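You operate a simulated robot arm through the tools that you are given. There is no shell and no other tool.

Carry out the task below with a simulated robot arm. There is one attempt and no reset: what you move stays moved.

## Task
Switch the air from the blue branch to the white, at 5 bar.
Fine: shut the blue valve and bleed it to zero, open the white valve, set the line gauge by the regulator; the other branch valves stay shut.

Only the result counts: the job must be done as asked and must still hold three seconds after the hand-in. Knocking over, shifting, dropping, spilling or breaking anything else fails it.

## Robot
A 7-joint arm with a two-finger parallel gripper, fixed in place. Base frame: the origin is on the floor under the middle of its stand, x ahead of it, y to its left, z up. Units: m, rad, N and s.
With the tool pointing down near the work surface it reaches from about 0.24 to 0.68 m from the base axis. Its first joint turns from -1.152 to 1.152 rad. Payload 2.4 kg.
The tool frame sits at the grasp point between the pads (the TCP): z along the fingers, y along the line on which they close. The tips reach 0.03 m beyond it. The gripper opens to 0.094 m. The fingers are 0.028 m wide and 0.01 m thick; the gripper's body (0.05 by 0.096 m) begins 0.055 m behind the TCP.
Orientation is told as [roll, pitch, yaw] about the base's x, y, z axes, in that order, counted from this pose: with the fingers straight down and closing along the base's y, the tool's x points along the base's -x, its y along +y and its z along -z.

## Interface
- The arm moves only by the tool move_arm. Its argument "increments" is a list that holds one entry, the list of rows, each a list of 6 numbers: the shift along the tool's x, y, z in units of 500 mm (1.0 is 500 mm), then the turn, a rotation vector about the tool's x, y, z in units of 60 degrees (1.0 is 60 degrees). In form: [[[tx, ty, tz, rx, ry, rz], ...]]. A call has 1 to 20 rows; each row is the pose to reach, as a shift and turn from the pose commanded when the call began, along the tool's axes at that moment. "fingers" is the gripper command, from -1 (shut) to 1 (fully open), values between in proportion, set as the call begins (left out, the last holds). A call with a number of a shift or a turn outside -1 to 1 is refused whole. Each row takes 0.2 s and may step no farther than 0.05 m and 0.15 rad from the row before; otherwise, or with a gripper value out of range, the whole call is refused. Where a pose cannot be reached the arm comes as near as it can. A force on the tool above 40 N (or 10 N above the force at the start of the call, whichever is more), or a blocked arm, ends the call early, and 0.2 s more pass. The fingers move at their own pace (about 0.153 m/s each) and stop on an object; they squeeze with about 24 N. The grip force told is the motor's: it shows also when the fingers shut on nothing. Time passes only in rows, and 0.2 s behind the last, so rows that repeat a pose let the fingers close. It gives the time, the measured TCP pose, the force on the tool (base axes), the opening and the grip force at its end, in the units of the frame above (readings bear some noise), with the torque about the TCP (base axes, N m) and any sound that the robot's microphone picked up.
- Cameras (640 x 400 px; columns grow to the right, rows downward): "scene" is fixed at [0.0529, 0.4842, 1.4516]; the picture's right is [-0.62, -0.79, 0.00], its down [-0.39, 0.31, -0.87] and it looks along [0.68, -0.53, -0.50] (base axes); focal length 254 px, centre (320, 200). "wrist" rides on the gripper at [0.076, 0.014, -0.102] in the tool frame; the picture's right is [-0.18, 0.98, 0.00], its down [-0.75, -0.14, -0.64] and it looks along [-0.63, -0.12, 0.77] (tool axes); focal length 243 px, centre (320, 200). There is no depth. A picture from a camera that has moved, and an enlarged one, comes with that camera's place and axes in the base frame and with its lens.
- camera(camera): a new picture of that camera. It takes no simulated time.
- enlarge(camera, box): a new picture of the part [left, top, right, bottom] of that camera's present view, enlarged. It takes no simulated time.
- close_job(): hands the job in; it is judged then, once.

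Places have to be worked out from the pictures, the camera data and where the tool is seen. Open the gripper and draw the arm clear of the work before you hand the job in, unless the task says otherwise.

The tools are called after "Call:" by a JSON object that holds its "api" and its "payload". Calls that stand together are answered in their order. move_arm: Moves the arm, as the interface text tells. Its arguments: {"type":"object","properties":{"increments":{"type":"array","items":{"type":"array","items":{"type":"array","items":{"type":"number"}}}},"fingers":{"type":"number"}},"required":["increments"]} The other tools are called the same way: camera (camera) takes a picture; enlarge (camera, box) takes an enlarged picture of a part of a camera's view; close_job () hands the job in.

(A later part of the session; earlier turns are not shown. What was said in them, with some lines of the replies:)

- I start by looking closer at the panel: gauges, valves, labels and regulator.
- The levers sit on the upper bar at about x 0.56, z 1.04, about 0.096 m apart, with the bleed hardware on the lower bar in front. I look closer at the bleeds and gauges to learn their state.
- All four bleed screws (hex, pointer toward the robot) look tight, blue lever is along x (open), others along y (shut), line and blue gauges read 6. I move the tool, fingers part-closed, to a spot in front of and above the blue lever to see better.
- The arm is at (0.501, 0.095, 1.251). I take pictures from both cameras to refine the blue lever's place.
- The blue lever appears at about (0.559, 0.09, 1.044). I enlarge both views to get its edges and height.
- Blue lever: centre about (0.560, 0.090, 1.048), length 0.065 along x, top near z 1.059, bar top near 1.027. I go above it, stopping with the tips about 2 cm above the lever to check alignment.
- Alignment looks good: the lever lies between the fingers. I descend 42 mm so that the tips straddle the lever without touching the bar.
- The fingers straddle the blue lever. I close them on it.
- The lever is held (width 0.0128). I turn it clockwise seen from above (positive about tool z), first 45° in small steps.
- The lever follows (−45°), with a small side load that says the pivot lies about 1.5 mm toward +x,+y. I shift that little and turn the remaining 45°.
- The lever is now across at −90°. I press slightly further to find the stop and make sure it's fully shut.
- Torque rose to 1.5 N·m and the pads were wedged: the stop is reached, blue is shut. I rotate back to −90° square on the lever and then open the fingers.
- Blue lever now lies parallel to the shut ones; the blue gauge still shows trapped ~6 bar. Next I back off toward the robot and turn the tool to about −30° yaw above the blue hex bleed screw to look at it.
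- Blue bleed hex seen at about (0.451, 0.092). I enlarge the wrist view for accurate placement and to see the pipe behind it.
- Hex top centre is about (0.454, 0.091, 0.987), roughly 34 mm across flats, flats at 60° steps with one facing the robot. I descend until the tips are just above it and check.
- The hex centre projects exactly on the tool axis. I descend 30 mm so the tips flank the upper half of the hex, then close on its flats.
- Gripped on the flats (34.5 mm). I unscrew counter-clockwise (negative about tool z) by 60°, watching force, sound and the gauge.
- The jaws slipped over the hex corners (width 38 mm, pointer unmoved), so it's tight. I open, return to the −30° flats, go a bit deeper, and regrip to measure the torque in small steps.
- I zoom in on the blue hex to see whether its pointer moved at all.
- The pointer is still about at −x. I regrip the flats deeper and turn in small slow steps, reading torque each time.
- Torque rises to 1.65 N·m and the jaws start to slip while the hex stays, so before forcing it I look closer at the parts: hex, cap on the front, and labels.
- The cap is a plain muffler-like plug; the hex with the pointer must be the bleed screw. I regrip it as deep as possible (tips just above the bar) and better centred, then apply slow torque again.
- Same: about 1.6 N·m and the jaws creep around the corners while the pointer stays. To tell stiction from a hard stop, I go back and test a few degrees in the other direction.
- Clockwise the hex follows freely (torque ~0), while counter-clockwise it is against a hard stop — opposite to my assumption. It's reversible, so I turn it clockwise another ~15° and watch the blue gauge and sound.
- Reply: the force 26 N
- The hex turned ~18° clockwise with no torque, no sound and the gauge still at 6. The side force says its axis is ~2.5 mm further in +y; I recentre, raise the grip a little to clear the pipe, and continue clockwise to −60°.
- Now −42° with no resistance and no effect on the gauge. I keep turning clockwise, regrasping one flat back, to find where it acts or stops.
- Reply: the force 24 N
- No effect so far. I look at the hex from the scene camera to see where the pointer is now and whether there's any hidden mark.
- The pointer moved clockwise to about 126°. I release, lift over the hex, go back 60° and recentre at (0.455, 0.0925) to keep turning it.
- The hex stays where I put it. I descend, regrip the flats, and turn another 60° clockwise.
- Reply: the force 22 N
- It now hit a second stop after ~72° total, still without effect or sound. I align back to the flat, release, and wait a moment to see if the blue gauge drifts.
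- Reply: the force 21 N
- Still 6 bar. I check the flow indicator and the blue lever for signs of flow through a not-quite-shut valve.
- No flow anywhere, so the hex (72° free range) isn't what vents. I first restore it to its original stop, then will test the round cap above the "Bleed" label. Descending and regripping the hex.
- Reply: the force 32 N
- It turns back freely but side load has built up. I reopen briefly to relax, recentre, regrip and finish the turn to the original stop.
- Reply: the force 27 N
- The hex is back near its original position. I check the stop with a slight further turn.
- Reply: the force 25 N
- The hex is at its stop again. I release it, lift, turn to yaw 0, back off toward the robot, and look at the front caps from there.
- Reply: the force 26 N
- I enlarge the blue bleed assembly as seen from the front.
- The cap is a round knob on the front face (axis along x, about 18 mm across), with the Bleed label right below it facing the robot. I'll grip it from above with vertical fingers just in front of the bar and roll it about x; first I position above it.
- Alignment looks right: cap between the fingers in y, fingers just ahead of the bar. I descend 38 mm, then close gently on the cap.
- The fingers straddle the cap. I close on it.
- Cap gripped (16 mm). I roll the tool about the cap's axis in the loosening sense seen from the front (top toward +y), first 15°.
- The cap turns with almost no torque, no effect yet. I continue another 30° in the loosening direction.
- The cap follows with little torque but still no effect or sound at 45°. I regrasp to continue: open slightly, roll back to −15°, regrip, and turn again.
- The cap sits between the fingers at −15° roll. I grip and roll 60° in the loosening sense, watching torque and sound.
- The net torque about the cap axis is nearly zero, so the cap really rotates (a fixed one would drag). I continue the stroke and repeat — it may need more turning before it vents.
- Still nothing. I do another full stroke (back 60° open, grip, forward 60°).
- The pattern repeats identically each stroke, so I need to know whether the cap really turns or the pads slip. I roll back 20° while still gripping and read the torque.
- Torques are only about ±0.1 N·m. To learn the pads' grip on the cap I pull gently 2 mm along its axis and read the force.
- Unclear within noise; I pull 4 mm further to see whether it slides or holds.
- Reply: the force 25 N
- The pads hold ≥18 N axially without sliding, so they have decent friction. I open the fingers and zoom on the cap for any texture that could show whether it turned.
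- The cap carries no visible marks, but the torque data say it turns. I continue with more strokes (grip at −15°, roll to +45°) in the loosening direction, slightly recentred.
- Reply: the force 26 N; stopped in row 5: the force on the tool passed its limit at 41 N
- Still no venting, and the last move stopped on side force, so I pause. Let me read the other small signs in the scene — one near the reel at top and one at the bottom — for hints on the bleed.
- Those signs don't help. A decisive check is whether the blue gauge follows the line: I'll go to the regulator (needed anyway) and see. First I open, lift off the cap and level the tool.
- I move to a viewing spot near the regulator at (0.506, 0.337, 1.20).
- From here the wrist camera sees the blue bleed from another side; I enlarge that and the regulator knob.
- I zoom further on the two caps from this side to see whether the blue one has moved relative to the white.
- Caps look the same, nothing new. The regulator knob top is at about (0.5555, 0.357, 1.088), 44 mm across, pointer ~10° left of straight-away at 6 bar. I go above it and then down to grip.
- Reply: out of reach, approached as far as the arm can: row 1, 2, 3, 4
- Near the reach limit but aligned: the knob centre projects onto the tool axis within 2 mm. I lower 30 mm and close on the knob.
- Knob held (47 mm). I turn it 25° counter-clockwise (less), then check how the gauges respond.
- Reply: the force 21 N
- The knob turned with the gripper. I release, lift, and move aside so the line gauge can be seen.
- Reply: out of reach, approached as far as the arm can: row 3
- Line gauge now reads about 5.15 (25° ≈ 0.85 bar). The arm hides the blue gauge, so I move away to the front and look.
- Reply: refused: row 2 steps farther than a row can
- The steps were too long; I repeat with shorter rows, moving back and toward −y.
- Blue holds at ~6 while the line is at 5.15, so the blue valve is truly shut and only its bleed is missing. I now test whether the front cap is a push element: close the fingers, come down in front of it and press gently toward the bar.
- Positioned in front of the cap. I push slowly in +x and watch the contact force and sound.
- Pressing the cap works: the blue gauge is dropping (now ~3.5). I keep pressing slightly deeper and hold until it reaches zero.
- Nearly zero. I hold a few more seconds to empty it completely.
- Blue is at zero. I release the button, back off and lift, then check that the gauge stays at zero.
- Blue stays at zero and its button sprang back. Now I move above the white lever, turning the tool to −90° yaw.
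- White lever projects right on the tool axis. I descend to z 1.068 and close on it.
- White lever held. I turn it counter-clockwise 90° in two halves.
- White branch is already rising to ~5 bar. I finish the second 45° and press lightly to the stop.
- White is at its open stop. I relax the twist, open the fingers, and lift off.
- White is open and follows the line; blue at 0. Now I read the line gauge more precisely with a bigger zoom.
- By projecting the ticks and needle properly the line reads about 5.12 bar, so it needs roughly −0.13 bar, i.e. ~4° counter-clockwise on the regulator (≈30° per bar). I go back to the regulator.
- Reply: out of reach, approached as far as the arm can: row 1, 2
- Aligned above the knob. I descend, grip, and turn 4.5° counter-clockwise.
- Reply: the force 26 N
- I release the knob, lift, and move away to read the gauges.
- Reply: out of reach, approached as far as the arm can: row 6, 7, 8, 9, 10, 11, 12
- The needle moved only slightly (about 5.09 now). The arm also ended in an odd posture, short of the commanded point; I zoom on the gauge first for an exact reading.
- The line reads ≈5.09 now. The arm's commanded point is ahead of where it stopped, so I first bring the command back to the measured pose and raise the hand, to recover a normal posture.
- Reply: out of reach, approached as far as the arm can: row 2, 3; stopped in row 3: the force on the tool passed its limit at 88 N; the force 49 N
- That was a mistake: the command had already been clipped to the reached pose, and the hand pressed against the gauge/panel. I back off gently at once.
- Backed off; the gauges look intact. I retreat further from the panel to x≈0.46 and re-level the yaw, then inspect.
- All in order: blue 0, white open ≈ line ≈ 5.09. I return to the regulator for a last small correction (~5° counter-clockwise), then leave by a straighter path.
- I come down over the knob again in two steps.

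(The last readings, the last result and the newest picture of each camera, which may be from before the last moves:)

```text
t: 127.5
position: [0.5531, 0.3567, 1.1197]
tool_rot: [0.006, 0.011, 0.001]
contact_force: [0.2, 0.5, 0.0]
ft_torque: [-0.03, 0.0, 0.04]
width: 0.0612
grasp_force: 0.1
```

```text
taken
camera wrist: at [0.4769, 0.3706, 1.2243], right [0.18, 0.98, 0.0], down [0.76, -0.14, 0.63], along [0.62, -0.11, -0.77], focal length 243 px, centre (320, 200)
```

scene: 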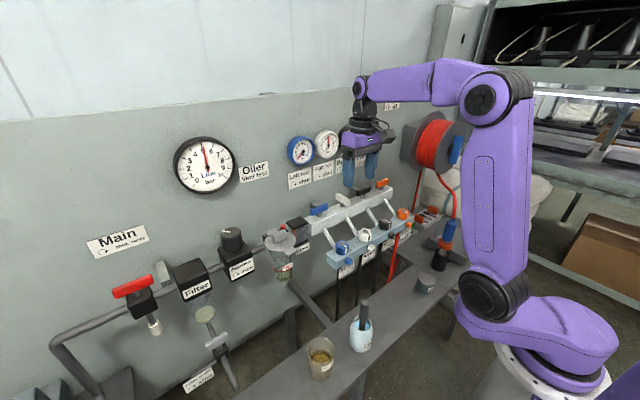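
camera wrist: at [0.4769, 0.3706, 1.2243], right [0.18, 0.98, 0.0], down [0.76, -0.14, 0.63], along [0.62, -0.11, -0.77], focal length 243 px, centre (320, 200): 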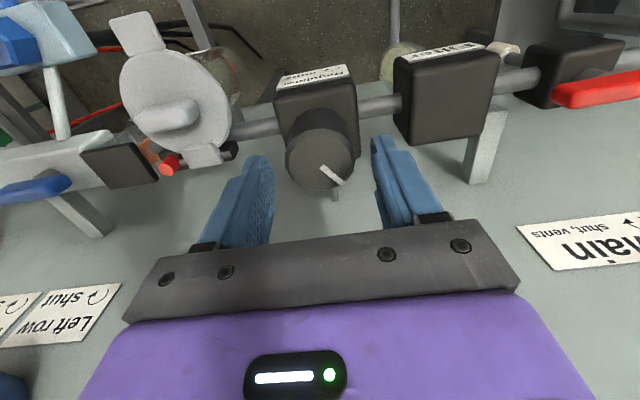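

Centred. I descend, grip with a 1.5 mm recentring, and turn 5.5° counter-clockwise.

Call:
{"api": "move_arm", "payload": {"increments": [[[0, -0.003, 0.025, 0, 0, 0], [0, -0.003, 0.05, 0, 0, 0], [0, -0.003, 0.05, 0, 0, 0]]]}}

Call:
{"api": "move_arm", "payload": {"increments": [[[0, 0, 0, 0, 0, 0], [0, 0, 0, 0, 0, 0], [0, 0, 0, 0, 0, 0]]], "fingers": -1}}

Call:
{"api": "enlarge", "payload": {"camera": "wrist", "box": [270, 130, 370, 230]}}

Call:
{"api": "move_arm", "payload": {"increments": [[[0, 0, 0, 0, 0, -0.03], [0, 0, 0, 0, 0, -0.06], [0, 0, 0, 0, 0, -0.09], [0, 0, 0, 0, 0, -0.09], [0, 0, 0, 0, 0, -0.09]]]}}

Call:
{"api": "enlarge", "payload": {"camera": "wrist", "box": [270, 130, 370, 230]}}

```text
t: 128.3
position: [0.5526, 0.3542, 1.096]
tool_rot: [0.005, 0.011, 0.0]
contact_force: [0.2, 0.3, 0.6]
ft_torque: [-0.02, -0.01, 0.04]
width: 0.0614
grasp_force: 0.1
```

```text
t: 129.1
position: [0.5519, 0.3551, 1.0946]
tool_rot: [0.007, 0.012, 0.0]
contact_force: [3.0, 3.1, -1.0]
ft_torque: [-0.25, -0.13, 0.05]
width: 0.0479
grasp_force: 44.9
```

```text
4.00 times, centred on (320, 180) of wrist
camera zoom: at [0.4765, 0.3695, 1.1995], right [0.18, 0.98, 0.0], down [0.76, -0.14, 0.63], along [0.62, -0.11, -0.77], focal length 970 px, centre (320, 280)
```

zoom: 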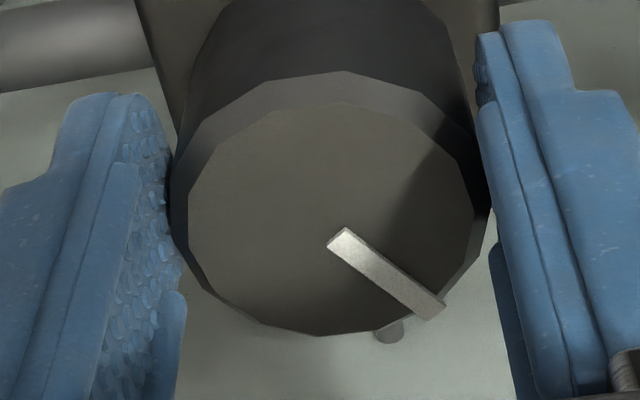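

```text
t: 130.3
position: [0.5522, 0.3546, 1.0951]
tool_rot: [0.006, 0.008, 0.093]
contact_force: [9.4, 4.6, -2.5]
ft_torque: [-0.27, -0.38, 0.02]
width: 0.0475
grasp_force: 45.2
```

```text
4.00 times, centred on (320, 180) of wrist
camera zoom: at [0.4753, 0.3615, 1.1993], right [0.09, 1.0, 0.0], down [0.77, -0.07, 0.63], along [0.63, -0.05, -0.77], focal length 970 px, centre (320, 280)
```

zoom: 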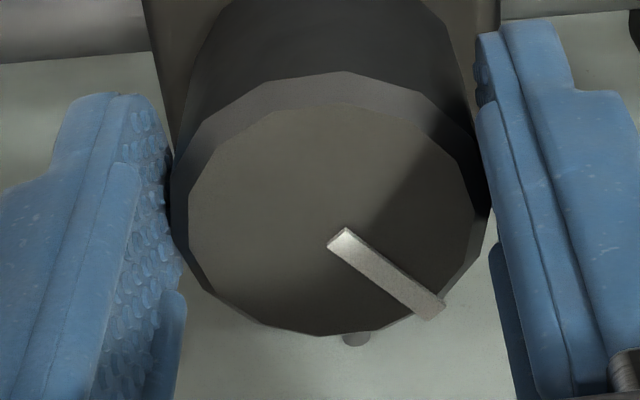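

The knob turned with the gripper this time. I check if the gauge can be read from here before releasing.

Call:
{"api": "enlarge", "payload": {"camera": "scene", "box": [165, 120, 255, 200]}}

Call:
{"api": "enlarge", "payload": {"camera": "scene", "box": [310, 125, 345, 165]}}

```text
5.00 times, centred on (210, 160) of scene
camera zoom: at [0.0532, 0.4844, 1.4516], right [-0.62, -0.79, 0.0], down [-0.4, 0.31, -0.87], along [0.68, -0.53, -0.5], focal length 1272 px, centre (870, 400)
```

zoom: 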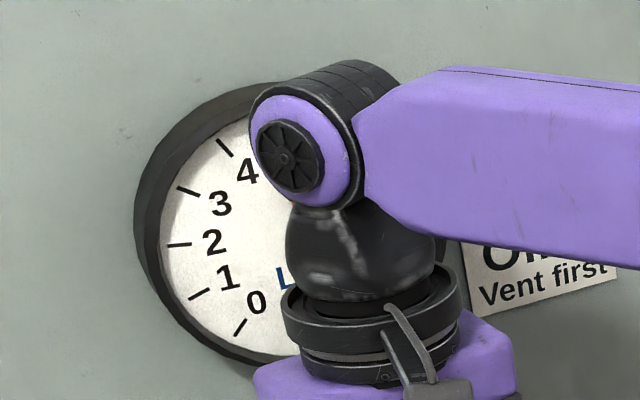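

```text
10.00 times, centred on (328, 145) of scene
camera zoom: at [0.0532, 0.4844, 1.4516], right [-0.62, -0.79, 0.0], down [-0.4, 0.31, -0.87], along [0.68, -0.53, -0.5], focal length 2543 px, centre (245, 750)
```

zoom: 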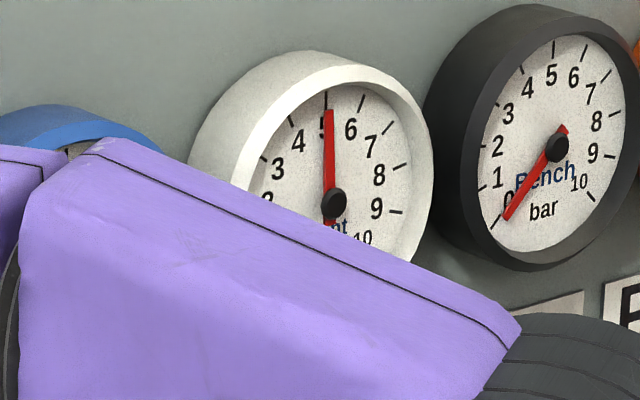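

The white gauge (same pressure as the line) is visible: it dropped by ~0.17, so the line is now about 4.93 — slightly past. I turn back ~2° clockwise while still holding the knob.

Call:
{"api": "move_arm", "payload": {"increments": [[[0, 0, 0, 0, 0, 0.018], [0, 0, 0, 0, 0, 0.036], [0, 0, 0, 0, 0, 0.036], [0, 0, 0, 0, 0, 0.036]]]}}

Call:
{"api": "enlarge", "payload": {"camera": "scene", "box": [310, 125, 345, 165]}}

Call:
{"api": "enlarge", "payload": {"camera": "scene", "box": [318, 130, 338, 150]}}

```text
t: 131.3
position: [0.5535, 0.3538, 1.0953]
tool_rot: [0.003, 0.011, 0.055]
contact_force: [14.2, 5.7, -3.8]
ft_torque: [-0.49, -0.48, 0.06]
width: 0.0474
grasp_force: 45.0
```

```text
10.00 times, centred on (328, 145) of scene
camera zoom: at [0.0534, 0.4845, 1.4515], right [-0.62, -0.79, 0.0], down [-0.4, 0.31, -0.87], along [0.68, -0.53, -0.5], focal length 2543 px, centre (245, 750)
```

zoom: 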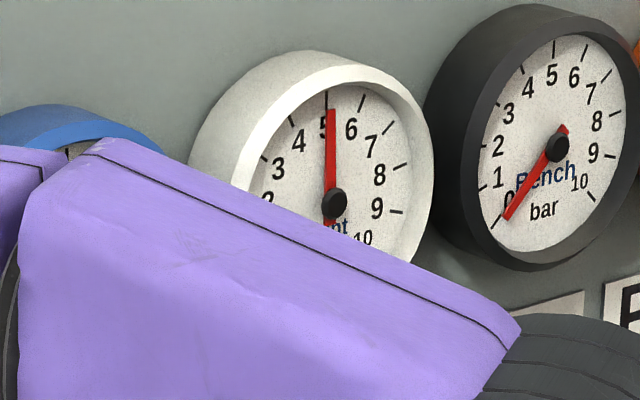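

```text
16.00 times, centred on (328, 140) of scene
camera zoom: at [0.0534, 0.4845, 1.4515], right [-0.62, -0.79, 0.0], down [-0.4, 0.31, -0.87], along [0.68, -0.53, -0.5], focal length 4070 px, centre (192, 1160)
```

zoom: 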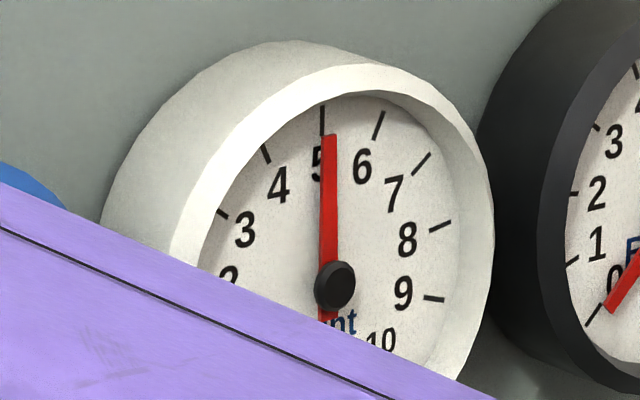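

By the tick-relative reading the white gauge — hence the line — is at ≈5.00. I release the knob and lift straight up, then back off step by step.

Call:
{"api": "move_arm", "payload": {"increments": [[[0, 0, 0, 0, 0, 0], [0, 0, 0, 0, 0, 0], [0, 0, -0.04, 0, 0, 0], [0, 0, -0.1, 0, 0, 0], [0.03, 0, -0.14, 0, 0, 0], [0.07, 0, -0.16, 0, 0, 0], [0.1, 0, -0.18, 0, 0, 0], [0.1, 0, -0.18, 0, 0, 0]]], "fingers": 0.3}}

Call:
{"api": "camera", "payload": {"camera": "scene"}}

Call:
{"api": "enlarge", "payload": {"camera": "scene", "box": [318, 130, 338, 150]}}

```text
t: 133.1
position: [0.5039, 0.3516, 1.1853]
tool_rot: [0.004, 0.01, 0.058]
contact_force: [0.0, -0.1, -0.8]
ft_torque: [0.01, -0.03, -0.01]
width: 0.0613
grasp_force: 0.2
out of reach, approached as far as the arm can: row 4, 5
```

```text
taken
```

scene: 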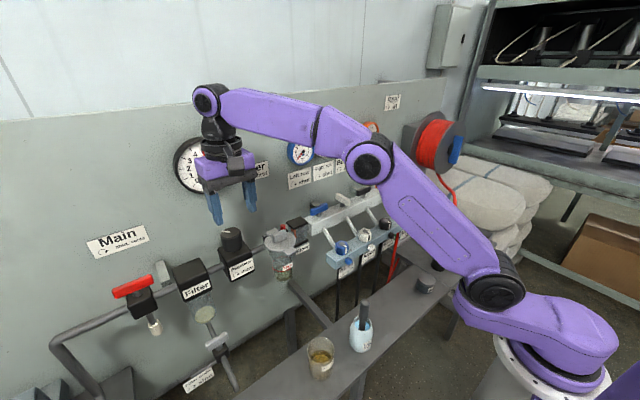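

```text
16.00 times, centred on (328, 140) of scene
camera zoom: at [0.0528, 0.4842, 1.4516], right [-0.62, -0.79, 0.0], down [-0.39, 0.31, -0.87], along [0.68, -0.53, -0.5], focal length 4070 px, centre (192, 1160)
```

zoom: 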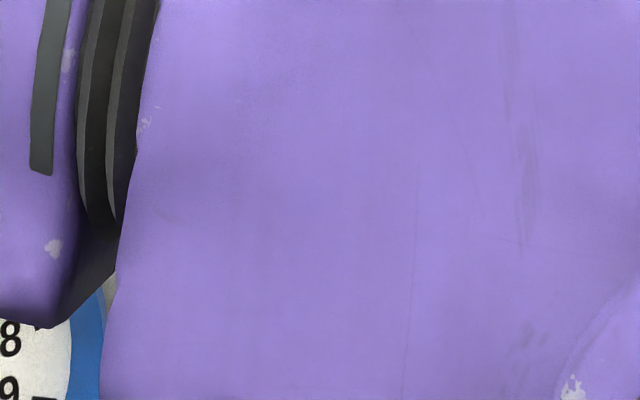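

I retreat clear of the work toward the robot's centre, in small steps.

Call:
{"api": "move_arm", "payload": {"increments": [[[0.06, -0.063, -0.023, 0, 0, 0.01], [0.12, -0.127, -0.047, 0, 0, 0.02], [0.179, -0.19, -0.07, 0, 0, 0.03], [0.204, -0.272, -0.097, 0, 0, 0.04], [0.229, -0.354, -0.123, 0, 0, 0.055], [0.254, -0.436, -0.15, 0, 0, 0.055], [0.278, -0.518, -0.177, 0, 0, 0.055], [0.303, -0.6, -0.203, 0, 0, 0.055], [0.328, -0.682, -0.23, 0, 0, 0.055], [0.328, -0.682, -0.23, 0, 0, 0.055]]], "fingers": 1}}

Call:
{"api": "camera", "payload": {"camera": "scene"}}

Call:
{"api": "enlarge", "payload": {"camera": "scene", "box": [198, 138, 218, 158]}}

Call:
{"api": "enlarge", "payload": {"camera": "scene", "box": [198, 158, 218, 178]}}

Call:
{"api": "enlarge", "payload": {"camera": "scene", "box": [280, 120, 390, 190]}}

```text
t: 135.3
position: [0.3603, -0.0006, 1.3008]
tool_rot: [0.004, 0.012, 0.001]
contact_force: [1.1, 0.2, 0.4]
ft_torque: [0.01, 0.05, -0.04]
width: 0.0941
grasp_force: 0.1
```

```text
taken
```

scene: 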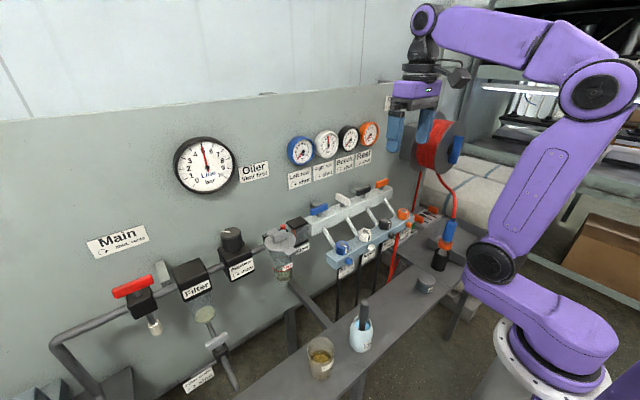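

```text
16.00 times, centred on (208, 148) of scene
camera zoom: at [0.0529, 0.4842, 1.4516], right [-0.62, -0.79, 0.0], down [-0.39, 0.31, -0.87], along [0.68, -0.53, -0.5], focal length 4070 px, centre (2112, 1032)
```

zoom: 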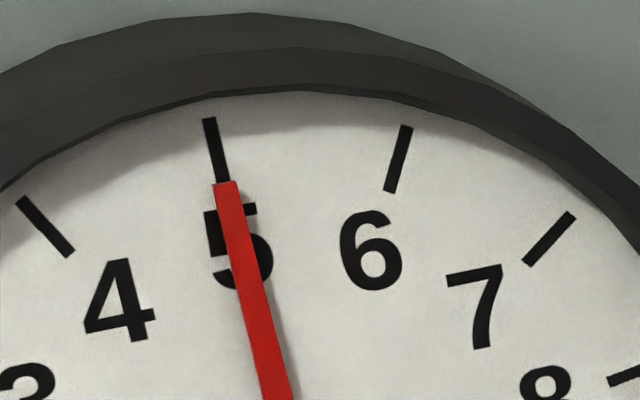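

```text
16.00 times, centred on (208, 168) of scene
camera zoom: at [0.0529, 0.4842, 1.4516], right [-0.62, -0.79, 0.0], down [-0.39, 0.31, -0.87], along [0.68, -0.53, -0.5], focal length 4070 px, centre (2112, 712)
```

zoom: 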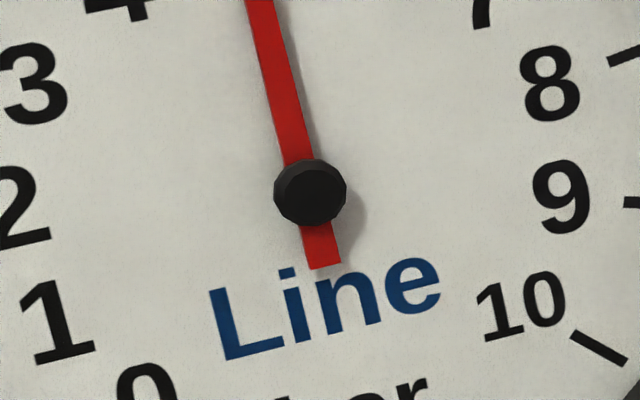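

```text
5.71 times, centred on (335, 155) of scene
camera zoom: at [0.0529, 0.4842, 1.4516], right [-0.62, -0.79, 0.0], down [-0.39, 0.31, -0.87], along [0.68, -0.53, -0.5], focal length 1453 px, centre (234, 457)
```

zoom: 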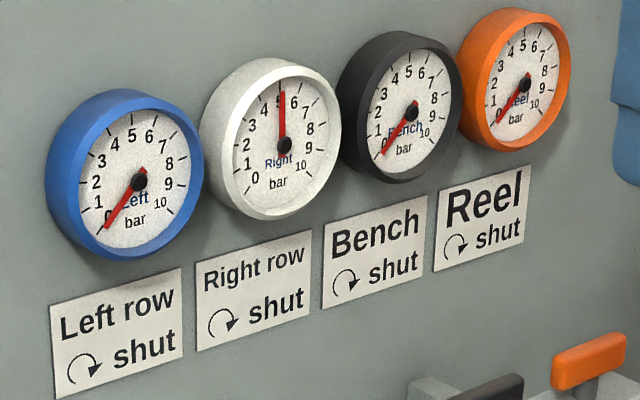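

Line gauge reads ≈4.98, white follows, blue/black/orange at zero. A last look at levers, bleeds and the rest of the scene before handing in.

Call:
{"api": "enlarge", "payload": {"camera": "scene", "box": [290, 170, 450, 270]}}

Call:
{"api": "enlarge", "payload": {"camera": "scene", "box": [80, 220, 320, 370]}}

Call:
{"api": "enlarge", "payload": {"camera": "wrist", "box": [240, 60, 480, 210]}}

```text
4.00 times, centred on (370, 220) of scene
camera zoom: at [0.0529, 0.4842, 1.4516], right [-0.62, -0.79, 0.0], down [-0.39, 0.31, -0.87], along [0.68, -0.53, -0.5], focal length 1017 px, centre (120, 120)
```

zoom: 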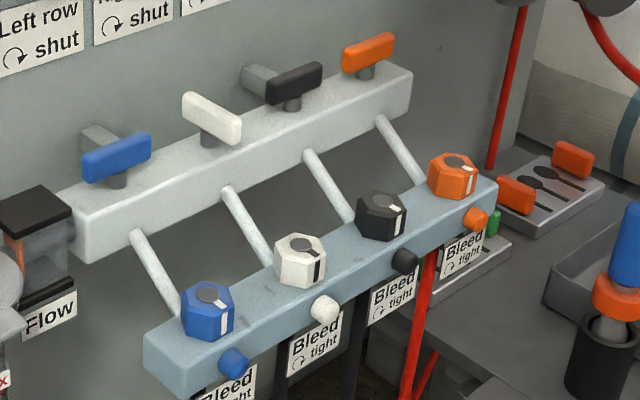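

```text
2.67 times, centred on (200, 295) of scene
camera zoom: at [0.0529, 0.4842, 1.4516], right [-0.62, -0.79, 0.0], down [-0.39, 0.31, -0.87], along [0.68, -0.53, -0.5], focal length 678 px, centre (640, -53)
```

zoom: 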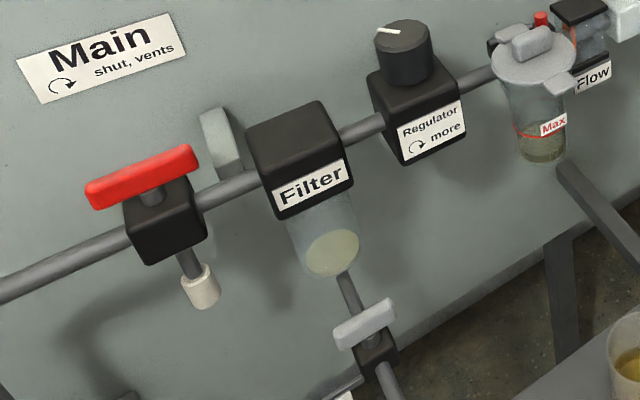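

```text
2.67 times, centred on (360, 135) of wrist
camera zoom: at [0.2842, 0.014, 1.4049], right [0.18, 0.98, 0.0], down [0.76, -0.14, 0.63], along [0.62, -0.11, -0.77], focal length 647 px, centre (213, 373)
```

zoom: 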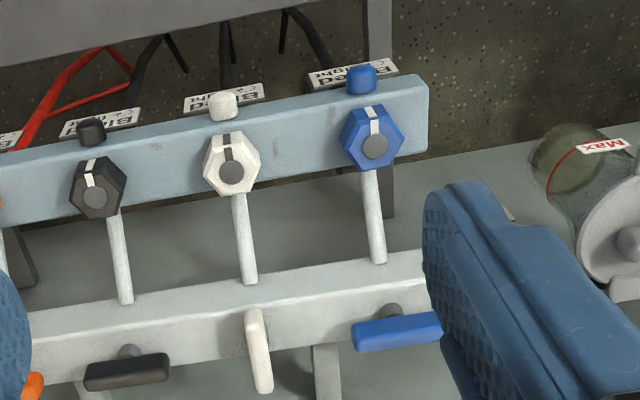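

Everything stands as asked: blue lever shut and gauge at zero, white open, line ≈5 bar, black and orange shut, the arm clear with the gripper open. I hand the job in.

Call:
{"api": "close_job", "payload": {}}

```text
The job is handed in.
```

The air is switched from the blue branch to the white, and the job is handed in. The gauges just before hand-in:

| Item | State |
|---|---|
| Blue valve | Shut, gauge at 0 |
| White valve | Fully open, gauge following the line |
| Line gauge | About 4.98 bar, as I read it from the scene camera |
| Black and orange valves | Shut, gauges at 0 |

Three things happened along the way:

- **Blue bleed:** I first took the hexagonal knob on the lower bar for the bleed screw and turned it about 72°. It had no effect, so I put it back against its original stop. The bleed turned out to be the round cap on the front of the bar. I also gripped and twisted that cap before finding that it vents when pushed in. It came back out when I let go.
- **Contact with the panel:** While backing away from the regulator, the hand pressed against the panel near the branch gauges, with a force of 88 N. I backed off at once and saw no damage or shifted parts.
- **Regulator:** It took three small adjustments to settle the line at 5 bar.

The arm is clear of the work with the gripper open.
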